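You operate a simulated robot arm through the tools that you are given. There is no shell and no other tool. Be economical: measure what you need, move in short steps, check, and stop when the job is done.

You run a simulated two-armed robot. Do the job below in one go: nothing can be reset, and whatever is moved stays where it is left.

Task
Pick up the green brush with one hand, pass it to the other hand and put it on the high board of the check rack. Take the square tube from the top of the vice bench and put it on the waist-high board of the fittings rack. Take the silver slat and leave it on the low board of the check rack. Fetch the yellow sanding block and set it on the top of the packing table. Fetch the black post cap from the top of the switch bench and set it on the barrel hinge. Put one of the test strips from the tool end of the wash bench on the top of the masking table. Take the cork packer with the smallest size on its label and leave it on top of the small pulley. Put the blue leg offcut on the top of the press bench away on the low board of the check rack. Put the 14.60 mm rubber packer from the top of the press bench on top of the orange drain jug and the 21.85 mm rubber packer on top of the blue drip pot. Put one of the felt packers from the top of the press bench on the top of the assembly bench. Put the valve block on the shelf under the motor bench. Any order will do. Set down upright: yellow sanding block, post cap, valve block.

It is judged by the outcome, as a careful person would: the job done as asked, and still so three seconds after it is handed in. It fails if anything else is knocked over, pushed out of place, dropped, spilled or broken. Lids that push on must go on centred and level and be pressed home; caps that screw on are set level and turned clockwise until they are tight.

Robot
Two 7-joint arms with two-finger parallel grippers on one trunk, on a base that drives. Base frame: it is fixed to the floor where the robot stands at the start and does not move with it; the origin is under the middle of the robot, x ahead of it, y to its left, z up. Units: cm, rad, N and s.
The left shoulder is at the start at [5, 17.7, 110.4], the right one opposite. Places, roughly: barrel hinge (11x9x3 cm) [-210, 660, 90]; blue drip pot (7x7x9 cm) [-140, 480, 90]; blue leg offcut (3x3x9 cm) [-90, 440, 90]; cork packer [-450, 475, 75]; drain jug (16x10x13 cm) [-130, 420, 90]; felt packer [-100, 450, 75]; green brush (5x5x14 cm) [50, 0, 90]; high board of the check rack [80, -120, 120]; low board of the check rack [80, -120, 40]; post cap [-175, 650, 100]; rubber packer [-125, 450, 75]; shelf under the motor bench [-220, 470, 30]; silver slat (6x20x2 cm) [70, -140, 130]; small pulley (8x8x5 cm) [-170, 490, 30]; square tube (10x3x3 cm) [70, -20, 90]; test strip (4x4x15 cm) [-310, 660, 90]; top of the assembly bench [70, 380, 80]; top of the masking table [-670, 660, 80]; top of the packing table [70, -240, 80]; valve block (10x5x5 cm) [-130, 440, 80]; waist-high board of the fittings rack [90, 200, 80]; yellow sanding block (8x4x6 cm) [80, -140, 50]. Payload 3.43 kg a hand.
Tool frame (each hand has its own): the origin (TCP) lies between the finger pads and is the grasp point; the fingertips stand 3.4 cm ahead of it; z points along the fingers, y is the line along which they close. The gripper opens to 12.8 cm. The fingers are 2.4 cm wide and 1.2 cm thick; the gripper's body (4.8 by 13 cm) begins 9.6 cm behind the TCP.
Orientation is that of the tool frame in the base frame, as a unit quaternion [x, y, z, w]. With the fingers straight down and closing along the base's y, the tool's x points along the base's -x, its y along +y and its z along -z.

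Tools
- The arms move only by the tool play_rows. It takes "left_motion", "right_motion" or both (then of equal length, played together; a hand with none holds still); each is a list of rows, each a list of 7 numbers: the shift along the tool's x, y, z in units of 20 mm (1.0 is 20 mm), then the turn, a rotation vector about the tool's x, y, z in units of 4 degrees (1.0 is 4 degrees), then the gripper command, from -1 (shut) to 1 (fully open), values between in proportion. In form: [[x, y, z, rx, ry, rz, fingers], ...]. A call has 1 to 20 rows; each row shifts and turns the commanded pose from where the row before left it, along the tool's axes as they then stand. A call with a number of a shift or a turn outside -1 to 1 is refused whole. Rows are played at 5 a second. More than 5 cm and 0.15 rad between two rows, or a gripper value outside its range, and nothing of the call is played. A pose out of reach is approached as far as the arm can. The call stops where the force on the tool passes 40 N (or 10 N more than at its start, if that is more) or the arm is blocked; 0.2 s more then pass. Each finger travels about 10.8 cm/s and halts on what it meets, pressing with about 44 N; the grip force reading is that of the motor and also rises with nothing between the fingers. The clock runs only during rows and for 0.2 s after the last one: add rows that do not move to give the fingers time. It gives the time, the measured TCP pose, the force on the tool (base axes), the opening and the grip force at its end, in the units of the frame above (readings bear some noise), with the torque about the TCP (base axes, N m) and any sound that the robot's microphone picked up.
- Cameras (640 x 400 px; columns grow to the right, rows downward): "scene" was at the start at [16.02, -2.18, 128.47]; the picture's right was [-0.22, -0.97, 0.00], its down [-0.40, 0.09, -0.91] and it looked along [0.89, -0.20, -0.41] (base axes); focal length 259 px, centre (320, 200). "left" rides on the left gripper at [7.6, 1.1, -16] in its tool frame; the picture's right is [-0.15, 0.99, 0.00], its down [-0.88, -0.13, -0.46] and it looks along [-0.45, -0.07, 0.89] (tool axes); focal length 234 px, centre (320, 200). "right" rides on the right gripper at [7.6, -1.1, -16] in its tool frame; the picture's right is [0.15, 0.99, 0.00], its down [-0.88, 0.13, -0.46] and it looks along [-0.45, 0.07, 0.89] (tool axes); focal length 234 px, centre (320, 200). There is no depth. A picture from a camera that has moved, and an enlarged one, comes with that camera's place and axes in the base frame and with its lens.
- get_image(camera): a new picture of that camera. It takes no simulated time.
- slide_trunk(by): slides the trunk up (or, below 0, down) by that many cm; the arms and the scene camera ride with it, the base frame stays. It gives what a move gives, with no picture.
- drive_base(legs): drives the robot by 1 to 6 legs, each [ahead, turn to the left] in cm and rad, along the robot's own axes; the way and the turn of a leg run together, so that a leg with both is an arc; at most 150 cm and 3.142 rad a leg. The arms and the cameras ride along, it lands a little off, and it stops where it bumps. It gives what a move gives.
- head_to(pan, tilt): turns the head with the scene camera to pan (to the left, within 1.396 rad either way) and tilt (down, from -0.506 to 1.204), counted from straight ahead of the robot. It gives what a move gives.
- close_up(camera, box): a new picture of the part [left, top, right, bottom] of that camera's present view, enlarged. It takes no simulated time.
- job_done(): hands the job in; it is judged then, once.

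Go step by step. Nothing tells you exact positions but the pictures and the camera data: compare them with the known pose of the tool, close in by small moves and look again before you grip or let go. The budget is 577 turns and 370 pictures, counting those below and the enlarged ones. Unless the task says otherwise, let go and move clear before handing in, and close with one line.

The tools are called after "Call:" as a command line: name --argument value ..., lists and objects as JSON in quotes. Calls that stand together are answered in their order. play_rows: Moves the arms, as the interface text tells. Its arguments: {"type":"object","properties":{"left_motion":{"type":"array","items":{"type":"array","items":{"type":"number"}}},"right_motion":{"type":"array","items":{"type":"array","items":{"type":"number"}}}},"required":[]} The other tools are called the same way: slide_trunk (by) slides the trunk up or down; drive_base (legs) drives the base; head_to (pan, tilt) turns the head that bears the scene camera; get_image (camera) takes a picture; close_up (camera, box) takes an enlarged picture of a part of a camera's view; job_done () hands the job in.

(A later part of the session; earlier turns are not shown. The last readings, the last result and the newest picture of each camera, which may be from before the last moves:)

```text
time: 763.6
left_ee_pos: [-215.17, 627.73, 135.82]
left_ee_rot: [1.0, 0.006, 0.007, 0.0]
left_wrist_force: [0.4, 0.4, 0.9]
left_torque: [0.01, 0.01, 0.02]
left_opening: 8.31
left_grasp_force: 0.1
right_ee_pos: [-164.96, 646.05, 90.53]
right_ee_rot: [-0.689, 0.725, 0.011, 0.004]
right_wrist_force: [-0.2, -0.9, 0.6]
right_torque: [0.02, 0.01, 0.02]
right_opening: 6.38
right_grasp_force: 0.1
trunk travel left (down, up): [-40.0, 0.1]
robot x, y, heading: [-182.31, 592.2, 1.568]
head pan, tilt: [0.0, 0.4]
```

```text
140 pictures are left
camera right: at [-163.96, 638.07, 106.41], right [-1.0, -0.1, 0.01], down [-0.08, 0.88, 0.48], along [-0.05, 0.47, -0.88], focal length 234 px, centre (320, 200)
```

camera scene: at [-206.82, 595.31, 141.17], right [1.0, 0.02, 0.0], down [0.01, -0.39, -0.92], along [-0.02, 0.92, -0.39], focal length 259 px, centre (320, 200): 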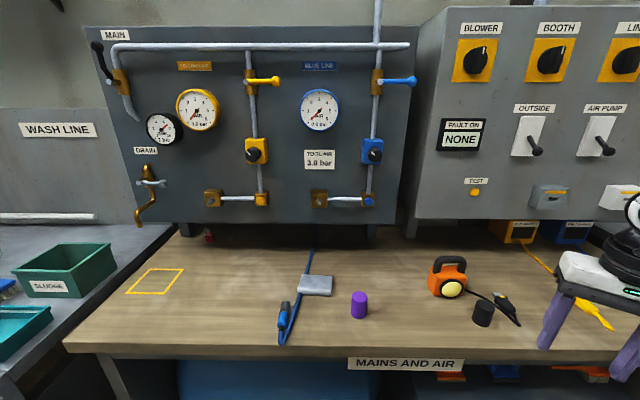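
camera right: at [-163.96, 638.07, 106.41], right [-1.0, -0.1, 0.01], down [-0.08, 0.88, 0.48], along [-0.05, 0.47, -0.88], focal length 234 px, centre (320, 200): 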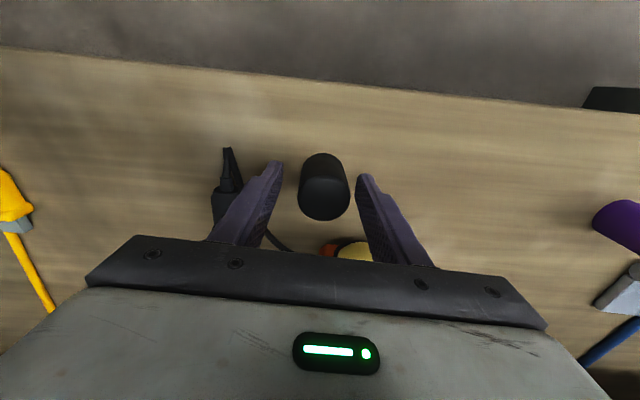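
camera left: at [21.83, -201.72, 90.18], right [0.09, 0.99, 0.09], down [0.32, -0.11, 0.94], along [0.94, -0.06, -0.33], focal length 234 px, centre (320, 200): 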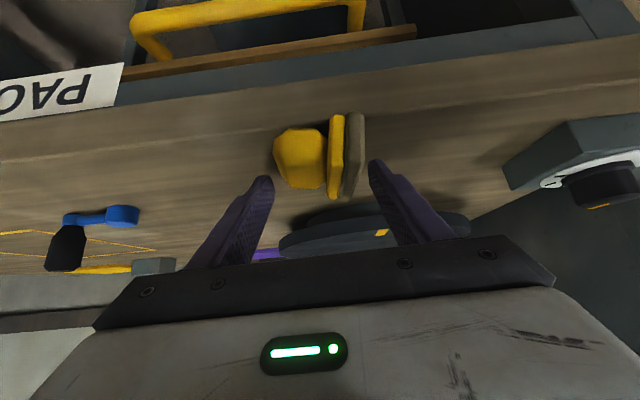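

Call:
play_rows --right_motion '[[0, 0, 0, 0, 0, 0, -0.2], [0, 0, 0, 0, 0, 0, -0.5], [0, 0, 0, 0, 0, 0, -1], [0, 0, 0, 0, 0, 0, -1], [0, 0, -0.5, 0, 0, 0, -1], [0, 0, -1, 0, 0, 0, -1], [0, 0, -1, 0, 0, 0, -1], [0, 0, -1, 0, 0, 0, -1], [0, 0, -1, 0, 0, 0, -1]]'

Call:
drive_base --legs '[[-28, 0], [0, 1.571], [40, 0], [0, -1.571], [29, 0]]'

Call:
get_image --camera "right"

Call:
get_image --camera "scene"

```text
time: 765.6
left_ee_pos: [-215.33, 627.87, 135.8]
left_ee_rot: [1.0, 0.005, 0.007, 0.001]
left_wrist_force: [0.0, 0.1, 1.3]
left_torque: [0.01, 0.0, 0.0]
left_opening: 8.31
left_grasp_force: 0.1
right_ee_pos: [-165.04, 645.95, 99.57]
right_ee_rot: [-0.688, 0.725, 0.012, 0.004]
right_wrist_force: [-0.1, -0.3, -0.1]
right_torque: [0.02, -0.01, 0.03]
right_opening: 4.0
right_grasp_force: 43.9
trunk travel left (down, up): [-40.0, 0.1]
robot x, y, heading: [-182.13, 592.69, 1.57]
head pan, tilt: [0.0, 0.4]
```

```text
time: 778.9
left_ee_pos: [-256.16, 629.03, 135.78]
left_ee_rot: [1.0, 0.009, 0.007, 0.0]
left_wrist_force: [-0.9, 0.0, 0.5]
left_torque: [-0.01, -0.04, -0.04]
left_opening: 8.32
left_grasp_force: 0.1
right_ee_pos: [-206.06, 647.81, 99.6]
right_ee_rot: [-0.693, 0.721, 0.01, 0.003]
right_wrist_force: [0.4, -0.1, -1.3]
right_torque: [0.01, -0.01, -0.02]
right_opening: 4.01
right_grasp_force: 43.8
trunk travel left (down, up): [-40.0, 0.1]
robot x, y, heading: [-222.86, 594.07, 1.577]
head pan, tilt: [0.0, 0.4]
```

```text
139 pictures are left
camera right: at [-204.97, 639.67, 115.35], right [-0.99, -0.11, 0.01], down [-0.09, 0.88, 0.47], along [-0.06, 0.47, -0.88], focal length 234 px, centre (320, 200)
```

right: 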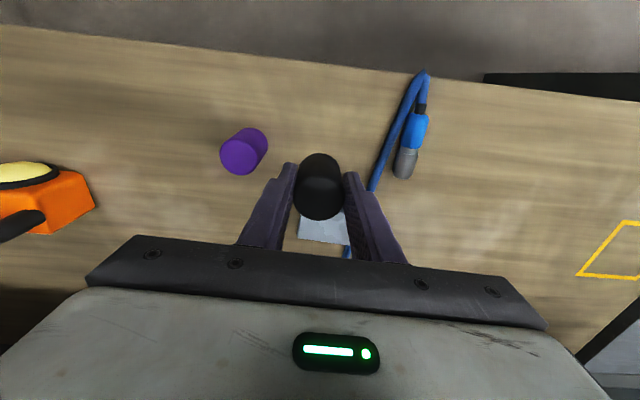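

```text
138 pictures are left
camera scene: at [-222.68, 610.22, 141.18], right [1.0, 0.01, 0.0], down [0.0, -0.39, -0.92], along [0.0, 0.92, -0.39], focal length 259 px, centre (320, 200)
```

scene: 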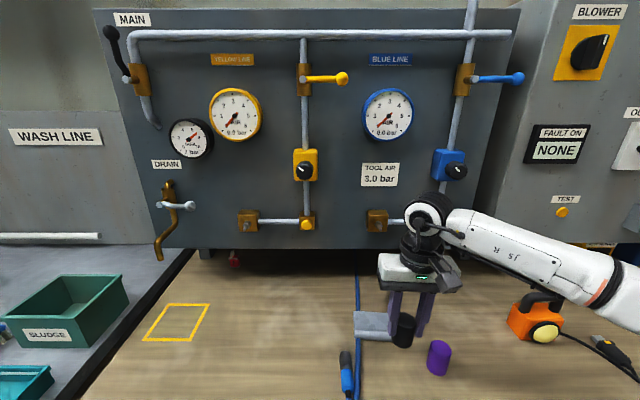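

Call:
drive_base --legs '[[7, 0]]'

Call:
play_rows --right_motion '[[-0.4, 0.5, 0, 0, 0, 0, -1], [-0.4, 0.5, 0, 0, 0, 0, -1], [-0.2, 0.5, 0, 0, 0, 0, -1], [0, 0.4, 0, 0, 0, 0, -1]]'

Call:
get_image --camera "right"

Call:
close_up --camera "scene" --box '[310, 240, 470, 400]'

```text
time: 779.9
left_ee_pos: [-256.33, 635.85, 135.71]
left_ee_rot: [1.0, 0.01, 0.007, 0.0]
left_wrist_force: [0.3, 0.0, -0.7]
left_torque: [-0.07, 0.03, 0.0]
left_opening: 8.32
left_grasp_force: 0.1
right_ee_pos: [-206.08, 654.68, 99.43]
right_ee_rot: [-0.693, 0.721, 0.011, 0.004]
right_wrist_force: [0.0, 0.0, -1.2]
right_torque: [-0.03, -0.03, 0.01]
right_opening: 4.0
right_grasp_force: 43.5
trunk travel left (down, up): [-40.0, 0.1]
robot x, y, heading: [-222.85, 601.33, 1.579]
head pan, tilt: [0.0, 0.4]
```

```text
time: 780.9
left_ee_pos: [-256.33, 635.72, 135.69]
left_ee_rot: [1.0, 0.01, 0.008, 0.0]
left_wrist_force: [0.4, 1.0, -0.6]
left_torque: [0.01, -0.02, 0.02]
left_opening: 8.32
left_grasp_force: 0.1
right_ee_pos: [-210.03, 656.55, 99.58]
right_ee_rot: [-0.692, 0.721, 0.011, 0.004]
right_wrist_force: [0.1, -0.4, -0.5]
right_torque: [0.02, 0.0, 0.01]
right_opening: 3.99
right_grasp_force: 43.7
trunk travel left (down, up): [-40.0, 0.1]
robot x, y, heading: [-222.82, 600.61, 1.579]
head pan, tilt: [0.0, 0.4]
```

```text
137 pictures are left
camera right: at [-208.89, 648.57, 115.35], right [-0.99, -0.11, 0.01], down [-0.09, 0.88, 0.48], along [-0.06, 0.47, -0.88], focal length 234 px, centre (320, 200)
```

right: 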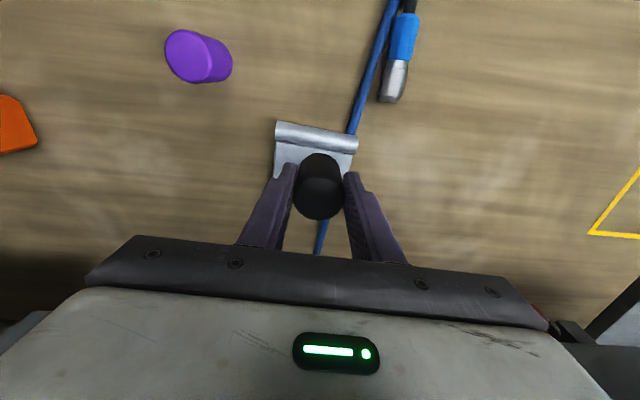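

```text
2.50 times, centred on (390, 320) of scene
camera zoom: at [-222.74, 616.99, 141.18], right [1.0, 0.01, 0.0], down [0.0, -0.39, -0.92], along [-0.01, 0.92, -0.39], focal length 647 px, centre (145, -100)
```

zoom: 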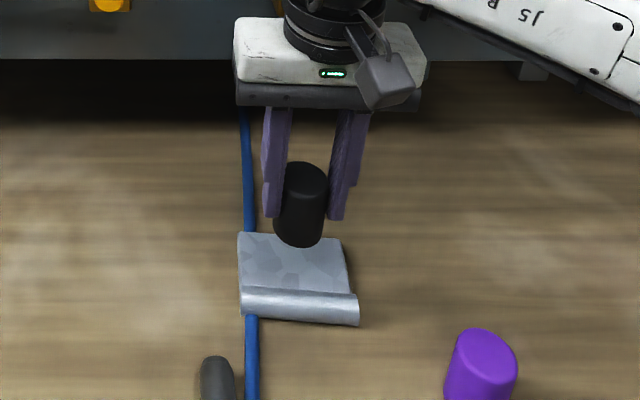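

Call:
play_rows --right_motion '[[-0.8, -0.15, 0.4, 0, 0, 0, -1], [-0.8, -0.15, 0.6, 0, 0, 0, -1]]'

Call:
get_image --camera "right"

Call:
close_up --camera "scene" --box '[310, 240, 470, 400]'

```text
time: 781.5
left_ee_pos: [-256.16, 635.75, 135.7]
left_ee_rot: [1.0, 0.011, 0.007, -0.001]
left_wrist_force: [0.2, 0.3, -0.2]
left_torque: [0.03, 0.01, 0.0]
left_opening: 8.29
left_grasp_force: 0.0
right_ee_pos: [-209.18, 659.93, 97.75]
right_ee_rot: [-0.693, 0.721, 0.012, 0.003]
right_wrist_force: [0.2, 0.5, -0.2]
right_torque: [-0.01, 0.02, 0.0]
right_opening: 3.98
right_grasp_force: 44.3
trunk travel left (down, up): [-40.0, 0.1]
robot x, y, heading: [-222.72, 601.09, 1.577]
head pan, tilt: [0.0, 0.4]
```

```text
135 pictures are left
camera right: at [-208.14, 651.83, 113.47], right [-0.99, -0.11, 0.01], down [-0.09, 0.88, 0.48], along [-0.06, 0.47, -0.88], focal length 234 px, centre (320, 200)
```

right: 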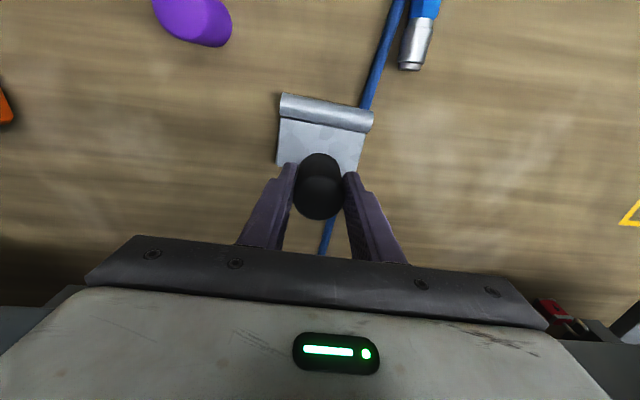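

```text
2.50 times, centred on (390, 320) of scene
camera zoom: at [-222.74, 617.01, 141.18], right [1.0, 0.01, 0.0], down [0.0, -0.39, -0.92], along [-0.01, 0.92, -0.39], focal length 647 px, centre (145, -100)
```

zoom: 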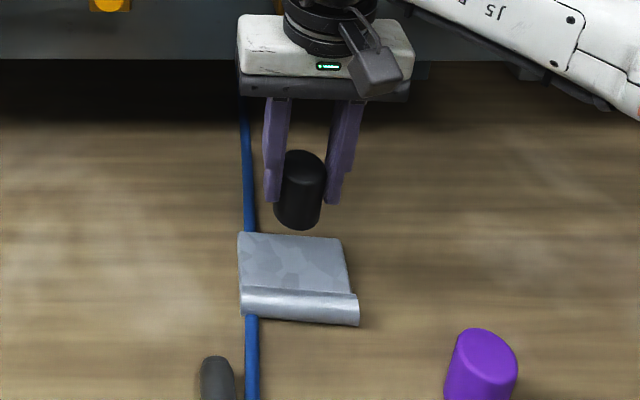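

Call:
play_rows --right_motion '[[0.5, 0, 0.8, 0, 0, 0, -1], [0, 0, 0.8, 0, 0, 0, -1], [0, 0, 0.4, 0, 0, 0, -1]]'

Call:
get_image --camera "right"

Call:
close_up --camera "scene" --box '[310, 240, 470, 400]'

```text
time: 782.3
left_ee_pos: [-256.25, 635.69, 135.81]
left_ee_rot: [1.0, 0.01, 0.007, 0.001]
left_wrist_force: [0.6, -0.1, 0.6]
left_torque: [-0.03, -0.01, 0.01]
left_opening: 8.35
left_grasp_force: 0.0
right_ee_pos: [-209.15, 658.92, 93.61]
right_ee_rot: [-0.694, 0.72, 0.01, 0.004]
right_wrist_force: [-0.5, 0.5, -0.6]
right_torque: [-0.01, -0.02, 0.01]
right_opening: 3.96
right_grasp_force: 44.1
trunk travel left (down, up): [-40.0, 0.1]
robot x, y, heading: [-222.51, 600.64, 1.577]
head pan, tilt: [0.0, 0.4]
```

```text
133 pictures are left
camera right: at [-208.15, 650.88, 109.48], right [-0.99, -0.11, 0.01], down [-0.09, 0.88, 0.47], along [-0.06, 0.47, -0.88], focal length 234 px, centre (320, 200)
```

right: 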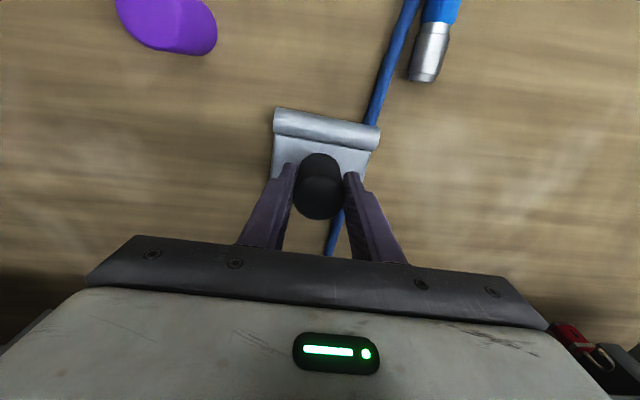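

```text
2.50 times, centred on (390, 320) of scene
camera zoom: at [-222.73, 616.99, 141.19], right [1.0, 0.01, 0.0], down [0.0, -0.39, -0.92], along [-0.01, 0.92, -0.39], focal length 647 px, centre (145, -100)
```

zoom: 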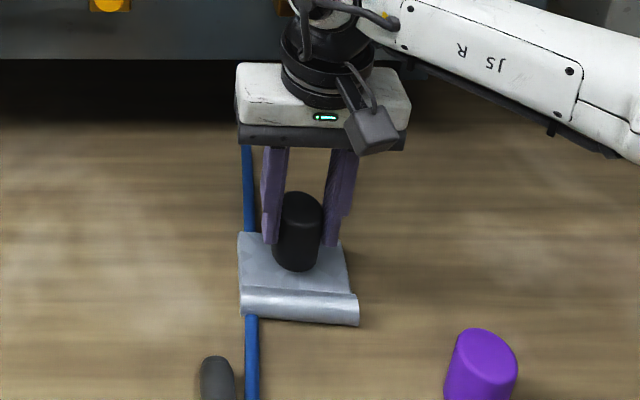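

Call:
play_rows --right_motion '[[0, 0, 0.3, 0, 0, 0, -1], [0, 0, 0.3, 0, 0, 0, -1]]'

Call:
play_rows --right_motion '[[0, 0, 0.2, 0, 0, 0, -1], [0, 0, 0.15, 0, 0, 0, -1]]'

```text
time: 782.9
left_ee_pos: [-256.13, 635.83, 135.85]
left_ee_rot: [1.0, 0.01, 0.007, 0.0]
left_wrist_force: [0.1, 0.3, 0.4]
left_torque: [0.0, 0.04, 0.02]
left_opening: 8.33
left_grasp_force: 0.0
right_ee_pos: [-209.25, 658.89, 92.44]
right_ee_rot: [-0.693, 0.721, 0.011, 0.004]
right_wrist_force: [-0.1, 0.5, -0.3]
right_torque: [-0.04, 0.01, 0.0]
right_opening: 3.98
right_grasp_force: 43.7
trunk travel left (down, up): [-40.0, 0.1]
robot x, y, heading: [-222.41, 600.55, 1.575]
head pan, tilt: [0.0, 0.4]
```

```text
time: 783.5
left_ee_pos: [-256.27, 635.37, 135.87]
left_ee_rot: [1.0, 0.01, 0.007, -0.002]
left_wrist_force: [-0.5, 0.0, -1.1]
left_torque: [-0.02, 0.01, 0.04]
left_opening: 8.33
left_grasp_force: 0.1
right_ee_pos: [-209.23, 658.85, 92.26]
right_ee_rot: [-0.693, 0.721, 0.014, 0.005]
right_wrist_force: [1.3, -3.9, 24.0]
right_torque: [-0.19, -0.44, -0.1]
right_opening: 4.0
right_grasp_force: 43.7
trunk travel left (down, up): [-40.0, 0.1]
robot x, y, heading: [-222.88, 600.92, 1.574]
head pan, tilt: [0.0, 0.4]
```

Call:
play_rows --right_motion '[[0, 0, -0.1, 0, 0, 0, -1], [0, 0, 0, 0, 0, 0, -0.33], [0, 0, 0, 0, 0, 0, -0.3], [0, 0, 0, 0, 0, 0, -0.3], [0, 0, 0, 0, 0, 0, -0.25]]'

Call:
get_image --camera "right"

Call:
close_up --camera "scene" --box '[310, 240, 470, 400]'

```text
time: 784.7
left_ee_pos: [-256.34, 635.71, 135.9]
left_ee_rot: [1.0, 0.011, 0.007, 0.0]
left_wrist_force: [-0.6, -0.3, 0.3]
left_torque: [-0.01, 0.0, -0.02]
left_opening: 8.33
left_grasp_force: 0.0
right_ee_pos: [-209.22, 658.79, 91.9]
right_ee_rot: [-0.693, 0.721, 0.011, 0.004]
right_wrist_force: [-0.5, -0.7, -0.1]
right_torque: [0.05, 0.01, 0.01]
right_opening: 4.78
right_grasp_force: 0.0
trunk travel left (down, up): [-40.0, 0.1]
robot x, y, heading: [-222.96, 600.6, 1.58]
head pan, tilt: [0.0, 0.4]
```

```text
131 pictures are left
camera right: at [-208.16, 650.89, 107.74], right [-0.99, -0.11, 0.01], down [-0.09, 0.88, 0.47], along [-0.06, 0.47, -0.88], focal length 234 px, centre (320, 200)
```

right: 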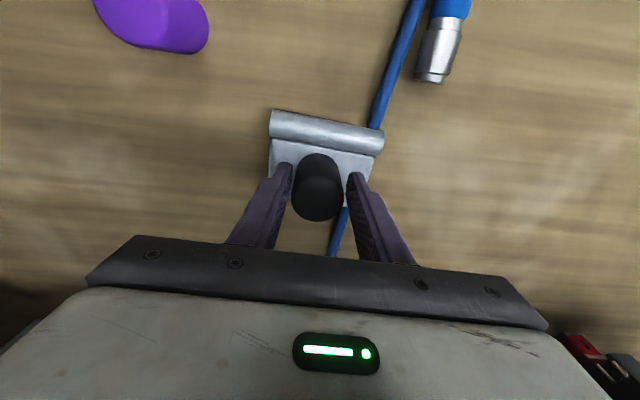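

```text
2.50 times, centred on (390, 320) of scene
camera zoom: at [-222.73, 616.99, 141.18], right [1.0, 0.01, 0.0], down [0.0, -0.39, -0.92], along [-0.01, 0.92, -0.39], focal length 647 px, centre (145, -100)
```

zoom: 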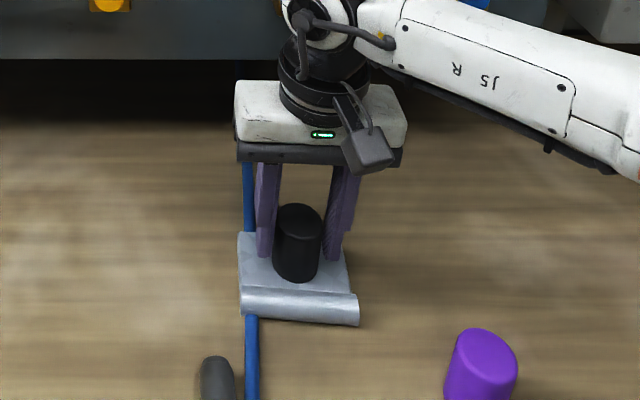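

Call:
play_rows --right_motion '[[0, 0, -0.5, 0, 0, 0, -0.25], [0, 0, -1, 0, 0, 0, -0.25], [0, 0, -1, 0, 0, 0, -0.2], [0, 0, -1, 0, 0, 0, 0], [0, 0, -1, 0, 0, 0, 0]]'

Call:
drive_base --legs '[[-30, 0]]'

Call:
get_image --camera "scene"

```text
time: 785.9
left_ee_pos: [-256.24, 635.77, 135.8]
left_ee_rot: [1.0, 0.01, 0.007, 0.0]
left_wrist_force: [0.3, -1.7, 0.4]
left_torque: [-0.03, -0.03, -0.02]
left_opening: 8.33
left_grasp_force: 0.1
right_ee_pos: [-209.17, 658.71, 101.2]
right_ee_rot: [-0.693, 0.721, 0.011, 0.004]
right_wrist_force: [-1.1, -0.2, -0.5]
right_torque: [0.05, 0.01, 0.0]
right_opening: 6.41
right_grasp_force: 0.0
trunk travel left (down, up): [-40.0, 0.1]
robot x, y, heading: [-222.34, 601.19, 1.58]
head pan, tilt: [0.0, 0.4]
```

```text
time: 787.9
left_ee_pos: [-256.06, 604.85, 135.82]
left_ee_rot: [1.0, 0.011, 0.007, 0.0]
left_wrist_force: [0.2, 0.4, 0.1]
left_torque: [0.0, 0.03, 0.0]
left_opening: 8.33
left_grasp_force: 0.1
right_ee_pos: [-209.01, 628.07, 101.13]
right_ee_rot: [-0.693, 0.721, 0.01, 0.004]
right_wrist_force: [0.4, 0.4, -0.3]
right_torque: [0.04, -0.02, 0.03]
right_opening: 6.39
right_grasp_force: 0.0
trunk travel left (down, up): [-40.0, 0.1]
robot x, y, heading: [-222.45, 570.24, 1.578]
head pan, tilt: [0.0, 0.4]
```

```text
129 pictures are left
camera scene: at [-222.55, 586.23, 141.19], right [1.0, 0.01, 0.0], down [0.0, -0.39, -0.92], along [-0.01, 0.92, -0.39], focal length 259 px, centre (320, 200)
```

scene: 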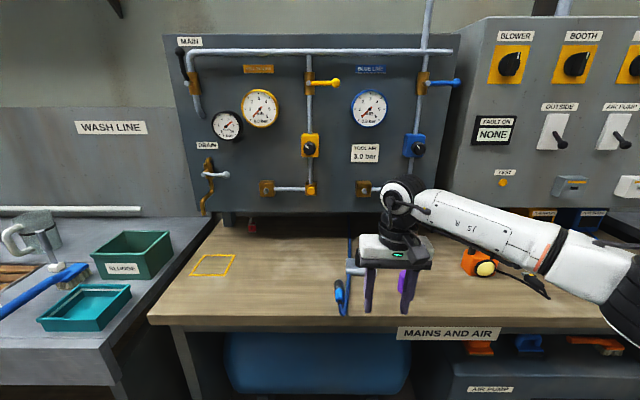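

The post cap stands on the hinge. Next the wash bench to the left for a test strip.

Call:
drive_base --legs '[[0, 1.571], [85, 0], [0, -1.571]]'

Call:
get_image --camera "scene"

```text
time: 800.2
left_ee_pos: [-340.69, 604.38, 135.7]
left_ee_rot: [1.0, 0.002, 0.007, 0.0]
left_wrist_force: [0.2, 0.4, 0.2]
left_torque: [-0.02, 0.01, -0.01]
left_opening: 8.32
left_grasp_force: 0.1
right_ee_pos: [-293.22, 626.5, 101.2]
right_ee_rot: [-0.687, 0.727, 0.01, 0.004]
right_wrist_force: [-0.2, -0.3, -0.2]
right_torque: [0.01, 0.03, -0.04]
right_opening: 6.38
right_grasp_force: 0.1
trunk travel left (down, up): [-40.0, 0.1]
robot x, y, heading: [-307.65, 568.87, 1.561]
head pan, tilt: [0.0, 0.4]
```

```text
128 pictures are left
camera scene: at [-307.51, 585.05, 141.18], right [1.0, -0.01, 0.0], down [0.0, -0.39, -0.92], along [0.01, 0.92, -0.39], focal length 259 px, centre (320, 200)
```

scene: 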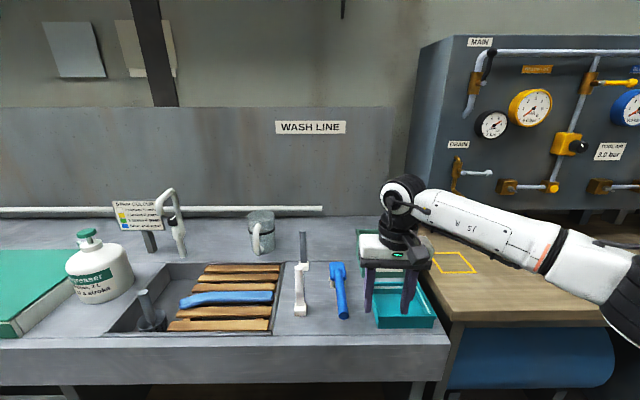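

Call:
close_up --camera "scene" --box '[220, 200, 460, 350]'

Call:
close_up --camera "scene" --box '[0, 180, 280, 355]'

```text
2.67 times, centred on (340, 275) of scene
camera zoom: at [-307.51, 585.05, 141.18], right [1.0, -0.01, 0.0], down [0.0, -0.39, -0.92], along [0.01, 0.92, -0.39], focal length 690 px, centre (267, 0)
```

zoom: 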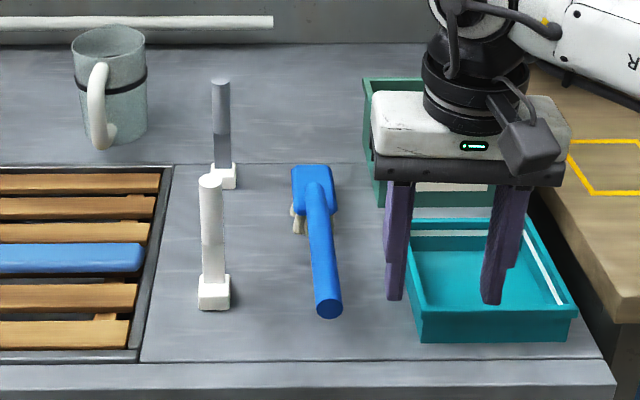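

```text
2.29 times, centred on (140, 268) of scene
camera zoom: at [-307.51, 585.05, 141.18], right [1.0, -0.01, 0.0], down [0.0, -0.39, -0.92], along [0.01, 0.92, -0.39], focal length 591 px, centre (731, 46)
```

zoom: 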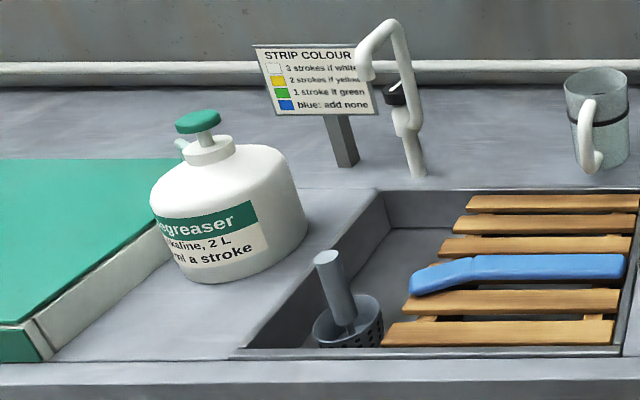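

Call:
play_rows --right_motion '[[0.8, 0, -1, 0, 0, 0, 0], [0.8, 0, -1, 0, 0, 0, 0], [0.8, 0, -1, 0, 0, 0, 0], [0.8, 0, -1, 0, 0, 0, 0]]'

Call:
drive_base --legs '[[0, 1.571], [17, 0], [0, -1.571], [16, 0]]'

Call:
get_image --camera "right"

Call:
get_image --camera "scene"

```text
time: 801.2
left_ee_pos: [-340.77, 604.35, 135.74]
left_ee_rot: [1.0, 0.002, 0.007, -0.001]
left_wrist_force: [0.3, 0.0, -0.3]
left_torque: [-0.01, -0.06, -0.02]
left_opening: 8.3
left_grasp_force: 0.0
right_ee_pos: [-293.4, 620.0, 108.92]
right_ee_rot: [-0.687, 0.726, 0.01, 0.003]
right_wrist_force: [-0.4, 0.3, -0.1]
right_torque: [0.0, -0.02, -0.01]
right_opening: 6.38
right_grasp_force: 0.0
trunk travel left (down, up): [-40.0, 0.1]
robot x, y, heading: [-307.67, 568.85, 1.564]
head pan, tilt: [0.0, 0.4]
```

```text
time: 811.4
left_ee_pos: [-358.74, 619.42, 135.67]
left_ee_rot: [1.0, 0.014, 0.007, 0.001]
left_wrist_force: [-0.1, 0.7, 0.1]
left_torque: [-0.05, 0.0, 0.02]
left_opening: 8.32
left_grasp_force: 0.1
right_ee_pos: [-311.92, 636.28, 108.89]
right_ee_rot: [-0.696, 0.718, 0.012, 0.005]
right_wrist_force: [-0.9, -0.1, -0.7]
right_torque: [0.01, 0.01, 0.02]
right_opening: 6.42
right_grasp_force: 0.0
trunk travel left (down, up): [-40.0, 0.1]
robot x, y, heading: [-324.48, 584.85, 1.59]
head pan, tilt: [0.0, 0.4]
```

```text
125 pictures are left
camera right: at [-310.7, 628.16, 124.69], right [-0.99, -0.11, 0.01], down [-0.1, 0.87, 0.47], along [-0.06, 0.47, -0.88], focal length 234 px, centre (320, 200)
```

right: 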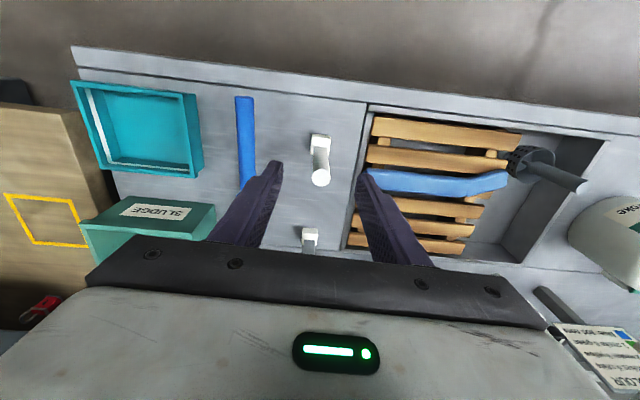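

```text
124 pictures are left
camera scene: at [-325.09, 600.94, 141.17], right [1.0, 0.01, 0.0], down [0.01, -0.39, -0.92], along [-0.01, 0.92, -0.39], focal length 259 px, centre (320, 200)
```

scene: 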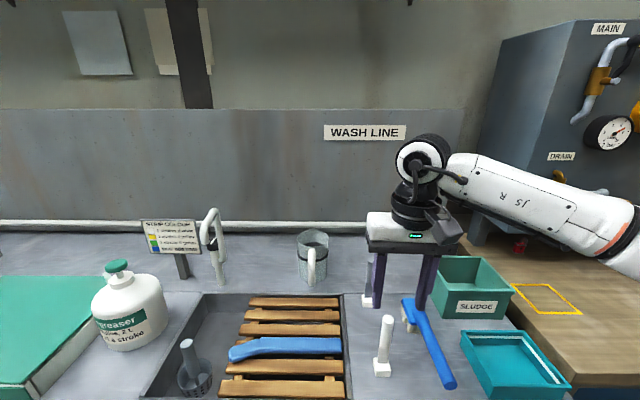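

Call:
play_rows --right_motion '[[-1, 0.1, 0, 0, 0, 0, 0], [0, 0, 1, 0, 0, 0, 0], [0, 0, 1, 0, 0, 0, 0], [0, 0, 1, 0, 0, 0, 0]]'

Call:
get_image --camera "right"

```text
time: 812.4
left_ee_pos: [-358.63, 619.3, 135.86]
left_ee_rot: [1.0, 0.014, 0.007, 0.0]
left_wrist_force: [0.2, 0.6, -0.5]
left_torque: [0.02, 0.0, 0.01]
left_opening: 8.36
left_grasp_force: 0.2
right_ee_pos: [-311.88, 638.22, 102.96]
right_ee_rot: [-0.696, 0.718, 0.012, 0.004]
right_wrist_force: [-0.1, 0.2, 0.0]
right_torque: [-0.04, -0.03, -0.01]
right_opening: 6.42
right_grasp_force: 0.1
trunk travel left (down, up): [-40.0, 0.1]
robot x, y, heading: [-324.92, 584.58, 1.589]
head pan, tilt: [0.0, 0.4]
```

```text
123 pictures are left
camera right: at [-310.82, 630.27, 118.8], right [-0.99, -0.11, 0.01], down [-0.1, 0.87, 0.47], along [-0.06, 0.47, -0.88], focal length 234 px, centre (320, 200)
```

right: 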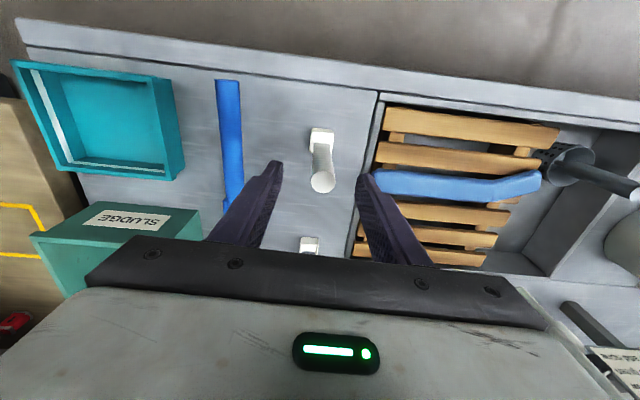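

Call:
play_rows --right_motion '[[0, 0.1, 1, 0, 0, 0, 0], [0, 0, 1, 0, 0, 0, 0], [0, 0, 1, 0, 0, 0, 0], [0, 0, 0.5, 0, 0, 0, 0]]'

Call:
get_image --camera "right"

```text
time: 813.4
left_ee_pos: [-358.72, 619.41, 135.8]
left_ee_rot: [1.0, 0.014, 0.007, -0.001]
left_wrist_force: [-0.3, 0.2, -0.2]
left_torque: [0.0, 0.0, 0.01]
left_opening: 8.32
left_grasp_force: 0.1
right_ee_pos: [-312.22, 638.35, 95.81]
right_ee_rot: [-0.696, 0.718, 0.011, 0.005]
right_wrist_force: [-0.4, 0.5, 0.0]
right_torque: [-0.01, -0.03, 0.01]
right_opening: 6.4
right_grasp_force: 0.1
trunk travel left (down, up): [-40.0, 0.1]
robot x, y, heading: [-325.08, 584.55, 1.585]
head pan, tilt: [0.0, 0.4]
```

```text
122 pictures are left
camera right: at [-311.17, 630.36, 111.62], right [-0.99, -0.11, 0.01], down [-0.1, 0.87, 0.48], along [-0.06, 0.47, -0.88], focal length 234 px, centre (320, 200)
```

right: 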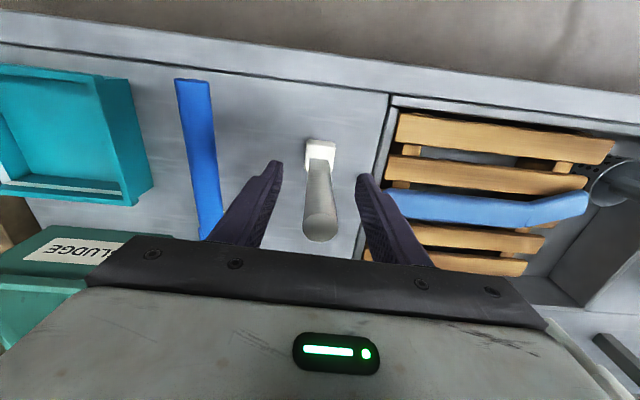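

Well centred. I close on the strip and lift it.

Call:
play_rows --right_motion '[[0, 0, 0, 0, 0, 0, -0.3], [0, 0, 0, 0, 0, 0, -0.6], [0, 0, 0, 0, 0, 0, -1], [0, 0, 0, 0, 0, 0, -1], [0, 0, -0.5, 0, 0, 0, -1], [0, 0, -1, 0, 0, 0, -1], [0, 0, -1, 0, 0, 0, -1], [0, 0, -1, 0, 0, 0, -1], [0, 0, -1, 0, 0, 0, -1]]'

Call:
get_image --camera "right"

```text
time: 815.4
left_ee_pos: [-358.72, 619.39, 135.87]
left_ee_rot: [1.0, 0.013, 0.007, -0.001]
left_wrist_force: [-1.3, -0.3, -0.6]
left_torque: [0.03, 0.0, -0.01]
left_opening: 8.33
left_grasp_force: 0.1
right_ee_pos: [-312.21, 638.2, 104.94]
right_ee_rot: [-0.696, 0.717, 0.011, 0.004]
right_wrist_force: [0.3, 0.2, 0.4]
right_torque: [0.01, 0.01, -0.03]
right_opening: 2.09
right_grasp_force: 44.1
trunk travel left (down, up): [-40.0, 0.1]
robot x, y, heading: [-324.84, 584.91, 1.581]
head pan, tilt: [0.0, 0.4]
```

```text
121 pictures are left
camera right: at [-311.02, 630.23, 120.64], right [-0.99, -0.11, 0.01], down [-0.1, 0.87, 0.47], along [-0.06, 0.47, -0.88], focal length 234 px, centre (320, 200)
```

right: 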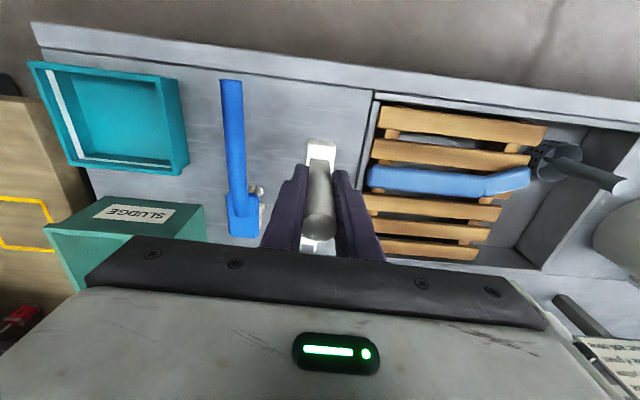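

Call:
drive_base --legs '[[-25, 0], [0, 1.571]]'

Call:
get_image --camera "scene"

```text
time: 821.0
left_ee_pos: [-359.8, 526.72, 135.71]
left_ee_rot: [0.703, 0.711, 0.004, -0.005]
left_wrist_force: [0.4, 0.4, 0.0]
left_torque: [-0.02, 0.03, -0.02]
left_opening: 8.3
left_grasp_force: 0.1
right_ee_pos: [-377.93, 573.64, 104.82]
right_ee_rot: [1.0, -0.024, -0.01, 0.005]
right_wrist_force: [0.8, -0.3, -0.4]
right_torque: [-0.02, 0.02, -0.01]
right_opening: 2.09
right_grasp_force: 43.3
trunk travel left (down, up): [-40.0, 0.1]
robot x, y, heading: [-324.54, 559.97, 3.134]
head pan, tilt: [0.0, 0.4]
```

```text
120 pictures are left
camera scene: at [-340.82, 559.89, 141.19], right [0.0, 1.0, 0.0], down [0.39, 0.0, -0.92], along [-0.92, 0.0, -0.39], focal length 259 px, centre (320, 200)
```

scene: 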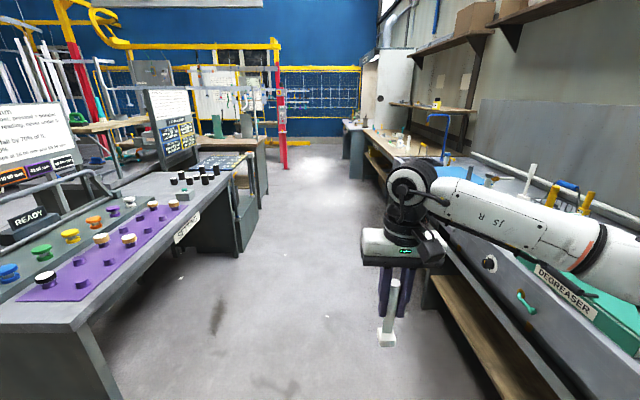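

Call:
drive_base --legs '[[110, 0], [110, 0]]'

Call:
get_image --camera "scene"

```text
time: 832.0
left_ee_pos: [-581.63, 520.1, 135.7]
left_ee_rot: [0.686, 0.727, 0.005, -0.006]
left_wrist_force: [0.0, 0.5, 0.0]
left_torque: [0.03, 0.03, 0.0]
left_opening: 8.3
left_grasp_force: 0.0
right_ee_pos: [-601.92, 566.09, 104.92]
right_ee_rot: [1.0, 0.0, -0.011, 0.005]
right_wrist_force: [0.1, 0.2, -1.0]
right_torque: [-0.02, 0.0, -0.02]
right_opening: 2.08
right_grasp_force: 44.1
trunk travel left (down, up): [-40.0, 0.1]
robot x, y, heading: [-548.11, 555.24, -3.092]
head pan, tilt: [0.0, 0.4]
```

```text
119 pictures are left
camera scene: at [-564.23, 554.21, 141.18], right [-0.05, 1.0, 0.0], down [0.39, 0.02, -0.92], along [-0.92, -0.04, -0.39], focal length 259 px, centre (320, 200)
```

scene: 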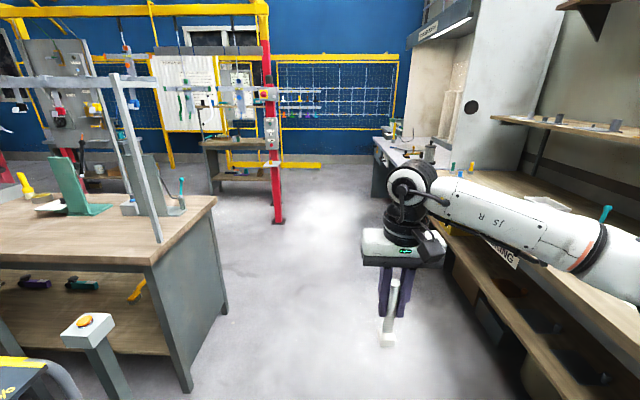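

Call:
drive_base --legs '[[85, -0.04], [0, -1.571]]'

Call:
get_image --camera "scene"

```text
time: 840.3
left_ee_pos: [-666.8, 587.97, 135.71]
left_ee_rot: [1.0, 0.012, 0.007, -0.001]
left_wrist_force: [-0.5, 0.8, 0.1]
left_torque: [0.02, 0.0, 0.0]
left_opening: 8.32
left_grasp_force: 0.0
right_ee_pos: [-620.06, 606.71, 104.85]
right_ee_rot: [-0.694, 0.72, 0.011, 0.004]
right_wrist_force: [0.1, 0.9, -1.4]
right_torque: [0.03, -0.01, 0.01]
right_opening: 2.06
right_grasp_force: 44.3
trunk travel left (down, up): [-40.0, 0.1]
robot x, y, heading: [-633.61, 553.55, 1.582]
head pan, tilt: [0.0, 0.4]
```

```text
118 pictures are left
camera scene: at [-633.25, 569.3, 141.18], right [1.0, 0.01, 0.0], down [0.0, -0.39, -0.92], along [-0.01, 0.92, -0.39], focal length 259 px, centre (320, 200)
```

scene: 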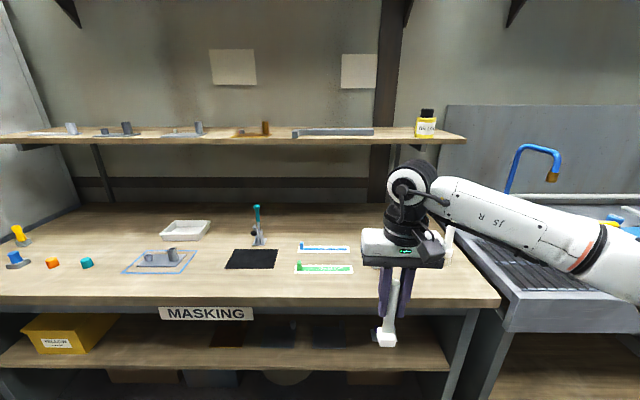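

Call:
play_rows --right_motion '[[0, -0.8, 0, 0, 0, 0, -1], [0, -0.8, 0, 0, 0, 0, -1], [0, -0.8, 0, 0, 0, 0, -1]]'

Call:
drive_base --legs '[[30, 0]]'

Call:
play_rows --right_motion '[[0, 0, 1, 0, 0, 0, -1], [0, 0, 1, 0, 0, 0, -1], [0, 0, 0.8, 0, 0, 0, -1]]'

Call:
get_image --camera "scene"

```text
time: 841.1
left_ee_pos: [-666.74, 587.89, 135.74]
left_ee_rot: [1.0, 0.012, 0.006, -0.001]
left_wrist_force: [0.3, 0.6, -0.4]
left_torque: [0.04, 0.01, 0.01]
left_opening: 8.3
left_grasp_force: 0.0
right_ee_pos: [-615.31, 606.32, 104.88]
right_ee_rot: [-0.694, 0.72, 0.012, 0.005]
right_wrist_force: [1.1, 0.5, -0.8]
right_torque: [0.04, 0.01, 0.02]
right_opening: 2.1
right_grasp_force: 43.8
trunk travel left (down, up): [-40.0, 0.1]
robot x, y, heading: [-633.04, 552.98, 1.582]
head pan, tilt: [0.0, 0.4]
```

```text
time: 843.2
left_ee_pos: [-667.25, 618.11, 135.7]
left_ee_rot: [1.0, 0.014, 0.007, -0.001]
left_wrist_force: [0.4, 0.5, 0.1]
left_torque: [0.0, 0.0, 0.0]
left_opening: 8.33
left_grasp_force: 0.0
right_ee_pos: [-615.92, 636.96, 104.74]
right_ee_rot: [-0.695, 0.719, 0.011, 0.004]
right_wrist_force: [-0.5, 0.6, -1.0]
right_torque: [-0.03, -0.03, 0.04]
right_opening: 2.11
right_grasp_force: 44.1
trunk travel left (down, up): [-40.0, 0.1]
robot x, y, heading: [-633.33, 583.6, 1.583]
head pan, tilt: [0.0, 0.4]
```

```text
time: 844.0
left_ee_pos: [-667.29, 618.27, 135.8]
left_ee_rot: [1.0, 0.014, 0.007, -0.001]
left_wrist_force: [0.1, 0.0, 0.2]
left_torque: [0.03, 0.02, 0.01]
left_opening: 8.32
left_grasp_force: 0.0
right_ee_pos: [-616.04, 636.91, 98.98]
right_ee_rot: [-0.695, 0.719, 0.011, 0.004]
right_wrist_force: [0.6, -0.6, -0.4]
right_torque: [-0.01, 0.01, -0.01]
right_opening: 2.09
right_grasp_force: 44.4
trunk travel left (down, up): [-40.0, 0.1]
robot x, y, heading: [-633.34, 583.42, 1.58]
head pan, tilt: [0.0, 0.4]
```

```text
117 pictures are left
camera scene: at [-633.64, 599.63, 141.19], right [1.0, 0.01, 0.0], down [0.0, -0.39, -0.92], along [-0.01, 0.92, -0.39], focal length 259 px, centre (320, 200)
```

scene: 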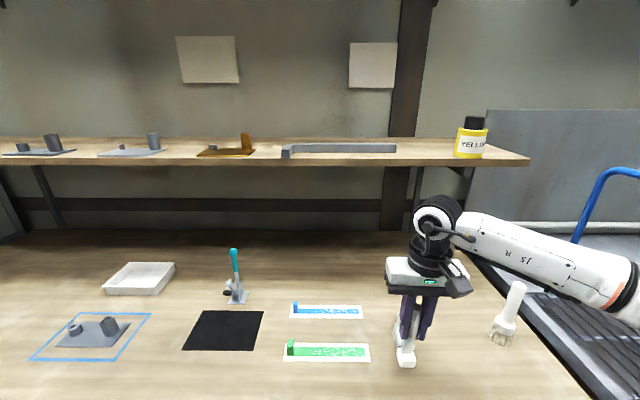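

Call:
play_rows --right_motion '[[0, 0, 0.5, 0, 0, 0, -1], [0, 0, 0.5, 0, 0, 0, -1]]'

Call:
play_rows --right_motion '[[0, 0, 0.25, 0, 0, 0, -1], [0, 0, 0.25, 0, 0, 0, -1]]'

Call:
play_rows --right_motion '[[0, 0, 0.2, 0, 0, 0, -1], [0, 0, 0.2, 0, 0, 0, -1]]'

```text
time: 844.6
left_ee_pos: [-667.28, 618.09, 135.75]
left_ee_rot: [1.0, 0.014, 0.007, -0.001]
left_wrist_force: [0.0, -0.1, 0.3]
left_torque: [0.01, 0.02, -0.02]
left_opening: 8.32
left_grasp_force: 0.0
right_ee_pos: [-615.84, 637.12, 97.14]
right_ee_rot: [-0.695, 0.719, 0.011, 0.005]
right_wrist_force: [0.4, 0.1, 0.1]
right_torque: [0.0, 0.03, 0.0]
right_opening: 2.08
right_grasp_force: 44.4
trunk travel left (down, up): [-40.0, 0.1]
robot x, y, heading: [-633.27, 583.49, 1.583]
head pan, tilt: [0.0, 0.4]
```

```text
time: 845.2
left_ee_pos: [-667.21, 618.24, 135.74]
left_ee_rot: [1.0, 0.013, 0.007, -0.001]
left_wrist_force: [-1.4, 0.3, -0.3]
left_torque: [0.06, 0.04, 0.02]
left_opening: 8.32
left_grasp_force: 0.1
right_ee_pos: [-615.84, 636.91, 96.12]
right_ee_rot: [-0.695, 0.719, 0.011, 0.004]
right_wrist_force: [-0.1, -0.3, -0.9]
right_torque: [-0.01, 0.0, -0.04]
right_opening: 2.09
right_grasp_force: 44.0
trunk travel left (down, up): [-40.0, 0.1]
robot x, y, heading: [-633.6, 583.7, 1.58]
head pan, tilt: [0.0, 0.4]
```

```text
time: 845.8
left_ee_pos: [-667.3, 617.81, 135.88]
left_ee_rot: [1.0, 0.013, 0.008, -0.002]
left_wrist_force: [0.0, -0.1, 0.1]
left_torque: [0.0, 0.01, -0.03]
left_opening: 8.34
left_grasp_force: 0.0
right_ee_pos: [-615.97, 637.0, 95.8]
right_ee_rot: [-0.695, 0.719, 0.013, 0.005]
right_wrist_force: [1.9, -2.2, 20.1]
right_torque: [-0.44, -0.49, -0.02]
right_opening: 2.05
right_grasp_force: 44.0
trunk travel left (down, up): [-40.0, 0.1]
robot x, y, heading: [-633.24, 583.1, 1.584]
head pan, tilt: [0.0, 0.4]
```

Contact. I release the strip and withdraw upward.

Call:
play_rows --right_motion '[[0, 0, -0.05, 0, 0, 0, -0.6], [0, 0, 0, 0, 0, 0, -0.4], [0, 0, 0, 0, 0, 0, -0.2], [0, 0, 0, 0, 0, 0, 0], [0, 0, -0.5, 0, 0, 0, 0], [0, 0, -1, 0, 0, 0, 0], [0, 0, -1, 0, 0, 0, 0], [0, 0, -1, 0, 0, 0, 0], [0, 0, -1, 0, 0, 0, 0]]'

Call:
drive_base --legs '[[-28, 0]]'

Call:
get_image --camera "scene"

```text
time: 847.8
left_ee_pos: [-667.21, 618.07, 135.79]
left_ee_rot: [1.0, 0.014, 0.007, -0.001]
left_wrist_force: [-0.1, -0.2, 0.3]
left_torque: [-0.02, -0.02, 0.01]
left_opening: 8.34
left_grasp_force: 0.1
right_ee_pos: [-615.79, 636.71, 104.63]
right_ee_rot: [-0.695, 0.719, 0.012, 0.004]
right_wrist_force: [-0.3, -0.3, 0.3]
right_torque: [-0.02, 0.0, 0.03]
right_opening: 6.36
right_grasp_force: 0.1
trunk travel left (down, up): [-40.0, 0.1]
robot x, y, heading: [-633.78, 583.84, 1.583]
head pan, tilt: [0.0, 0.4]
```

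```text
time: 849.7
left_ee_pos: [-666.82, 590.65, 135.91]
left_ee_rot: [1.0, 0.014, 0.007, -0.002]
left_wrist_force: [-0.2, 0.3, 0.3]
left_torque: [0.03, 0.0, 0.0]
left_opening: 8.31
left_grasp_force: 0.1
right_ee_pos: [-615.46, 609.05, 104.49]
right_ee_rot: [-0.695, 0.719, 0.011, 0.004]
right_wrist_force: [-0.2, 0.2, 0.6]
right_torque: [0.03, -0.01, -0.02]
right_opening: 6.39
right_grasp_force: 0.1
trunk travel left (down, up): [-40.0, 0.1]
robot x, y, heading: [-633.24, 555.9, 1.579]
head pan, tilt: [0.0, 0.4]
```

```text
116 pictures are left
camera scene: at [-633.3, 571.99, 141.19], right [1.0, 0.01, 0.0], down [0.0, -0.39, -0.92], along [-0.01, 0.92, -0.39], focal length 259 px, centre (320, 200)
```

scene: 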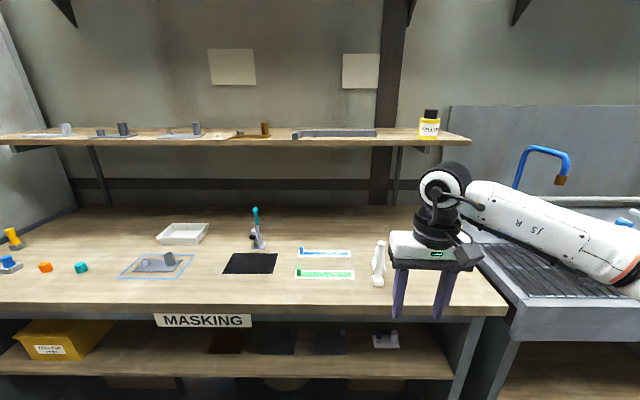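

Call:
drive_base --legs '[[0, -1.58], [90, 0], [88, 0], [0, -1.571]]'

Call:
head_to --pan 0 --tilt 0.5

Call:
get_image --camera "scene"

```text
time: 866.3
left_ee_pos: [-421.57, 520.54, 135.94]
left_ee_rot: [-0.019, 1.0, -0.001, -0.007]
left_wrist_force: [0.0, -0.6, -0.4]
left_torque: [-0.01, -0.01, 0.01]
left_opening: 8.31
left_grasp_force: 0.0
right_ee_pos: [-472.71, 501.37, 104.51]
right_ee_rot: [0.714, 0.7, -0.004, 0.011]
right_wrist_force: [-2.0, -0.5, 0.7]
right_torque: [-0.04, -0.03, -0.02]
right_opening: 6.4
right_grasp_force: 0.0
trunk travel left (down, up): [-40.0, 0.1]
robot x, y, heading: [-455.95, 554.91, -1.548]
head pan, tilt: [0.0, 0.4]
```

```text
time: 867.0
left_ee_pos: [-421.55, 520.43, 135.86]
left_ee_rot: [-0.02, 1.0, 0.0, -0.008]
left_wrist_force: [-0.2, -0.4, 0.1]
left_torque: [0.01, 0.0, -0.01]
left_opening: 8.32
left_grasp_force: 0.1
right_ee_pos: [-472.76, 501.39, 104.53]
right_ee_rot: [0.715, 0.699, -0.004, 0.011]
right_wrist_force: [-0.3, 0.6, -0.3]
right_torque: [-0.03, 0.02, 0.01]
right_opening: 6.39
right_grasp_force: 0.1
trunk travel left (down, up): [-40.0, 0.1]
robot x, y, heading: [-456.44, 554.67, -1.545]
head pan, tilt: [0.0, 0.499]
```

```text
115 pictures are left
camera scene: at [-455.3, 538.64, 140.28], right [-1.0, -0.02, 0.0], down [-0.01, 0.48, -0.88], along [0.02, -0.88, -0.48], focal length 259 px, centre (320, 200)
```

scene: 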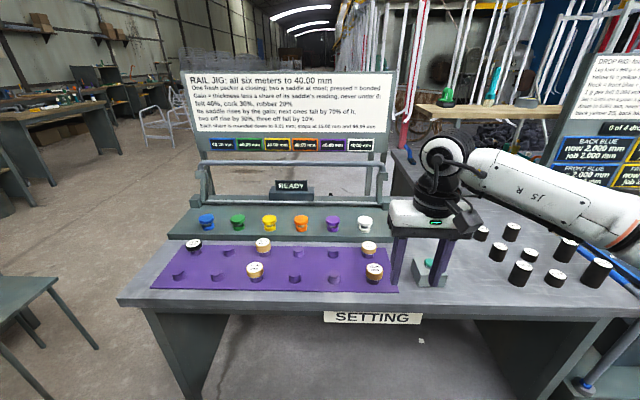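

Call:
close_up --camera "scene" --box '[150, 205, 410, 300]'

Call:
close_up --camera "scene" --box '[240, 230, 390, 290]'

```text
2.46 times, centred on (280, 252) of scene
camera zoom: at [-455.3, 538.64, 140.28], right [-1.0, -0.02, 0.0], down [-0.01, 0.48, -0.88], along [0.02, -0.88, -0.48], focal length 637 px, centre (418, 71)
```

zoom: 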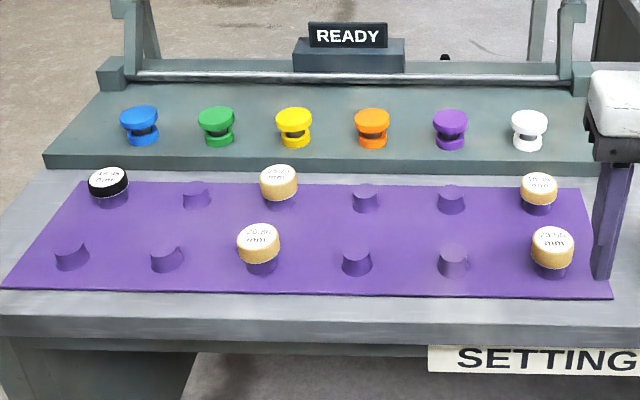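

```text
4.27 times, centred on (315, 260) of scene
camera zoom: at [-455.3, 538.64, 140.28], right [-1.0, -0.02, 0.0], down [-0.01, 0.48, -0.88], along [0.02, -0.88, -0.48], focal length 1104 px, centre (341, -56)
```

zoom: 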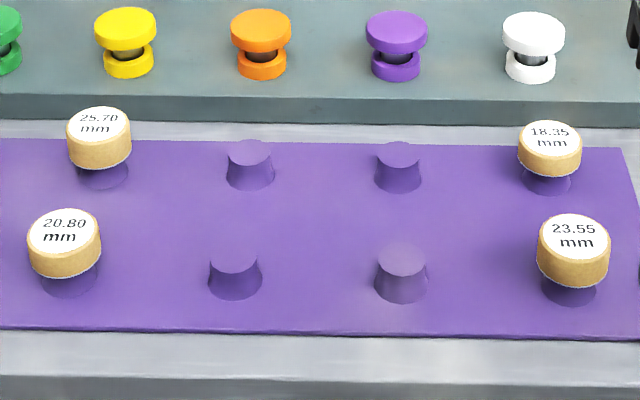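

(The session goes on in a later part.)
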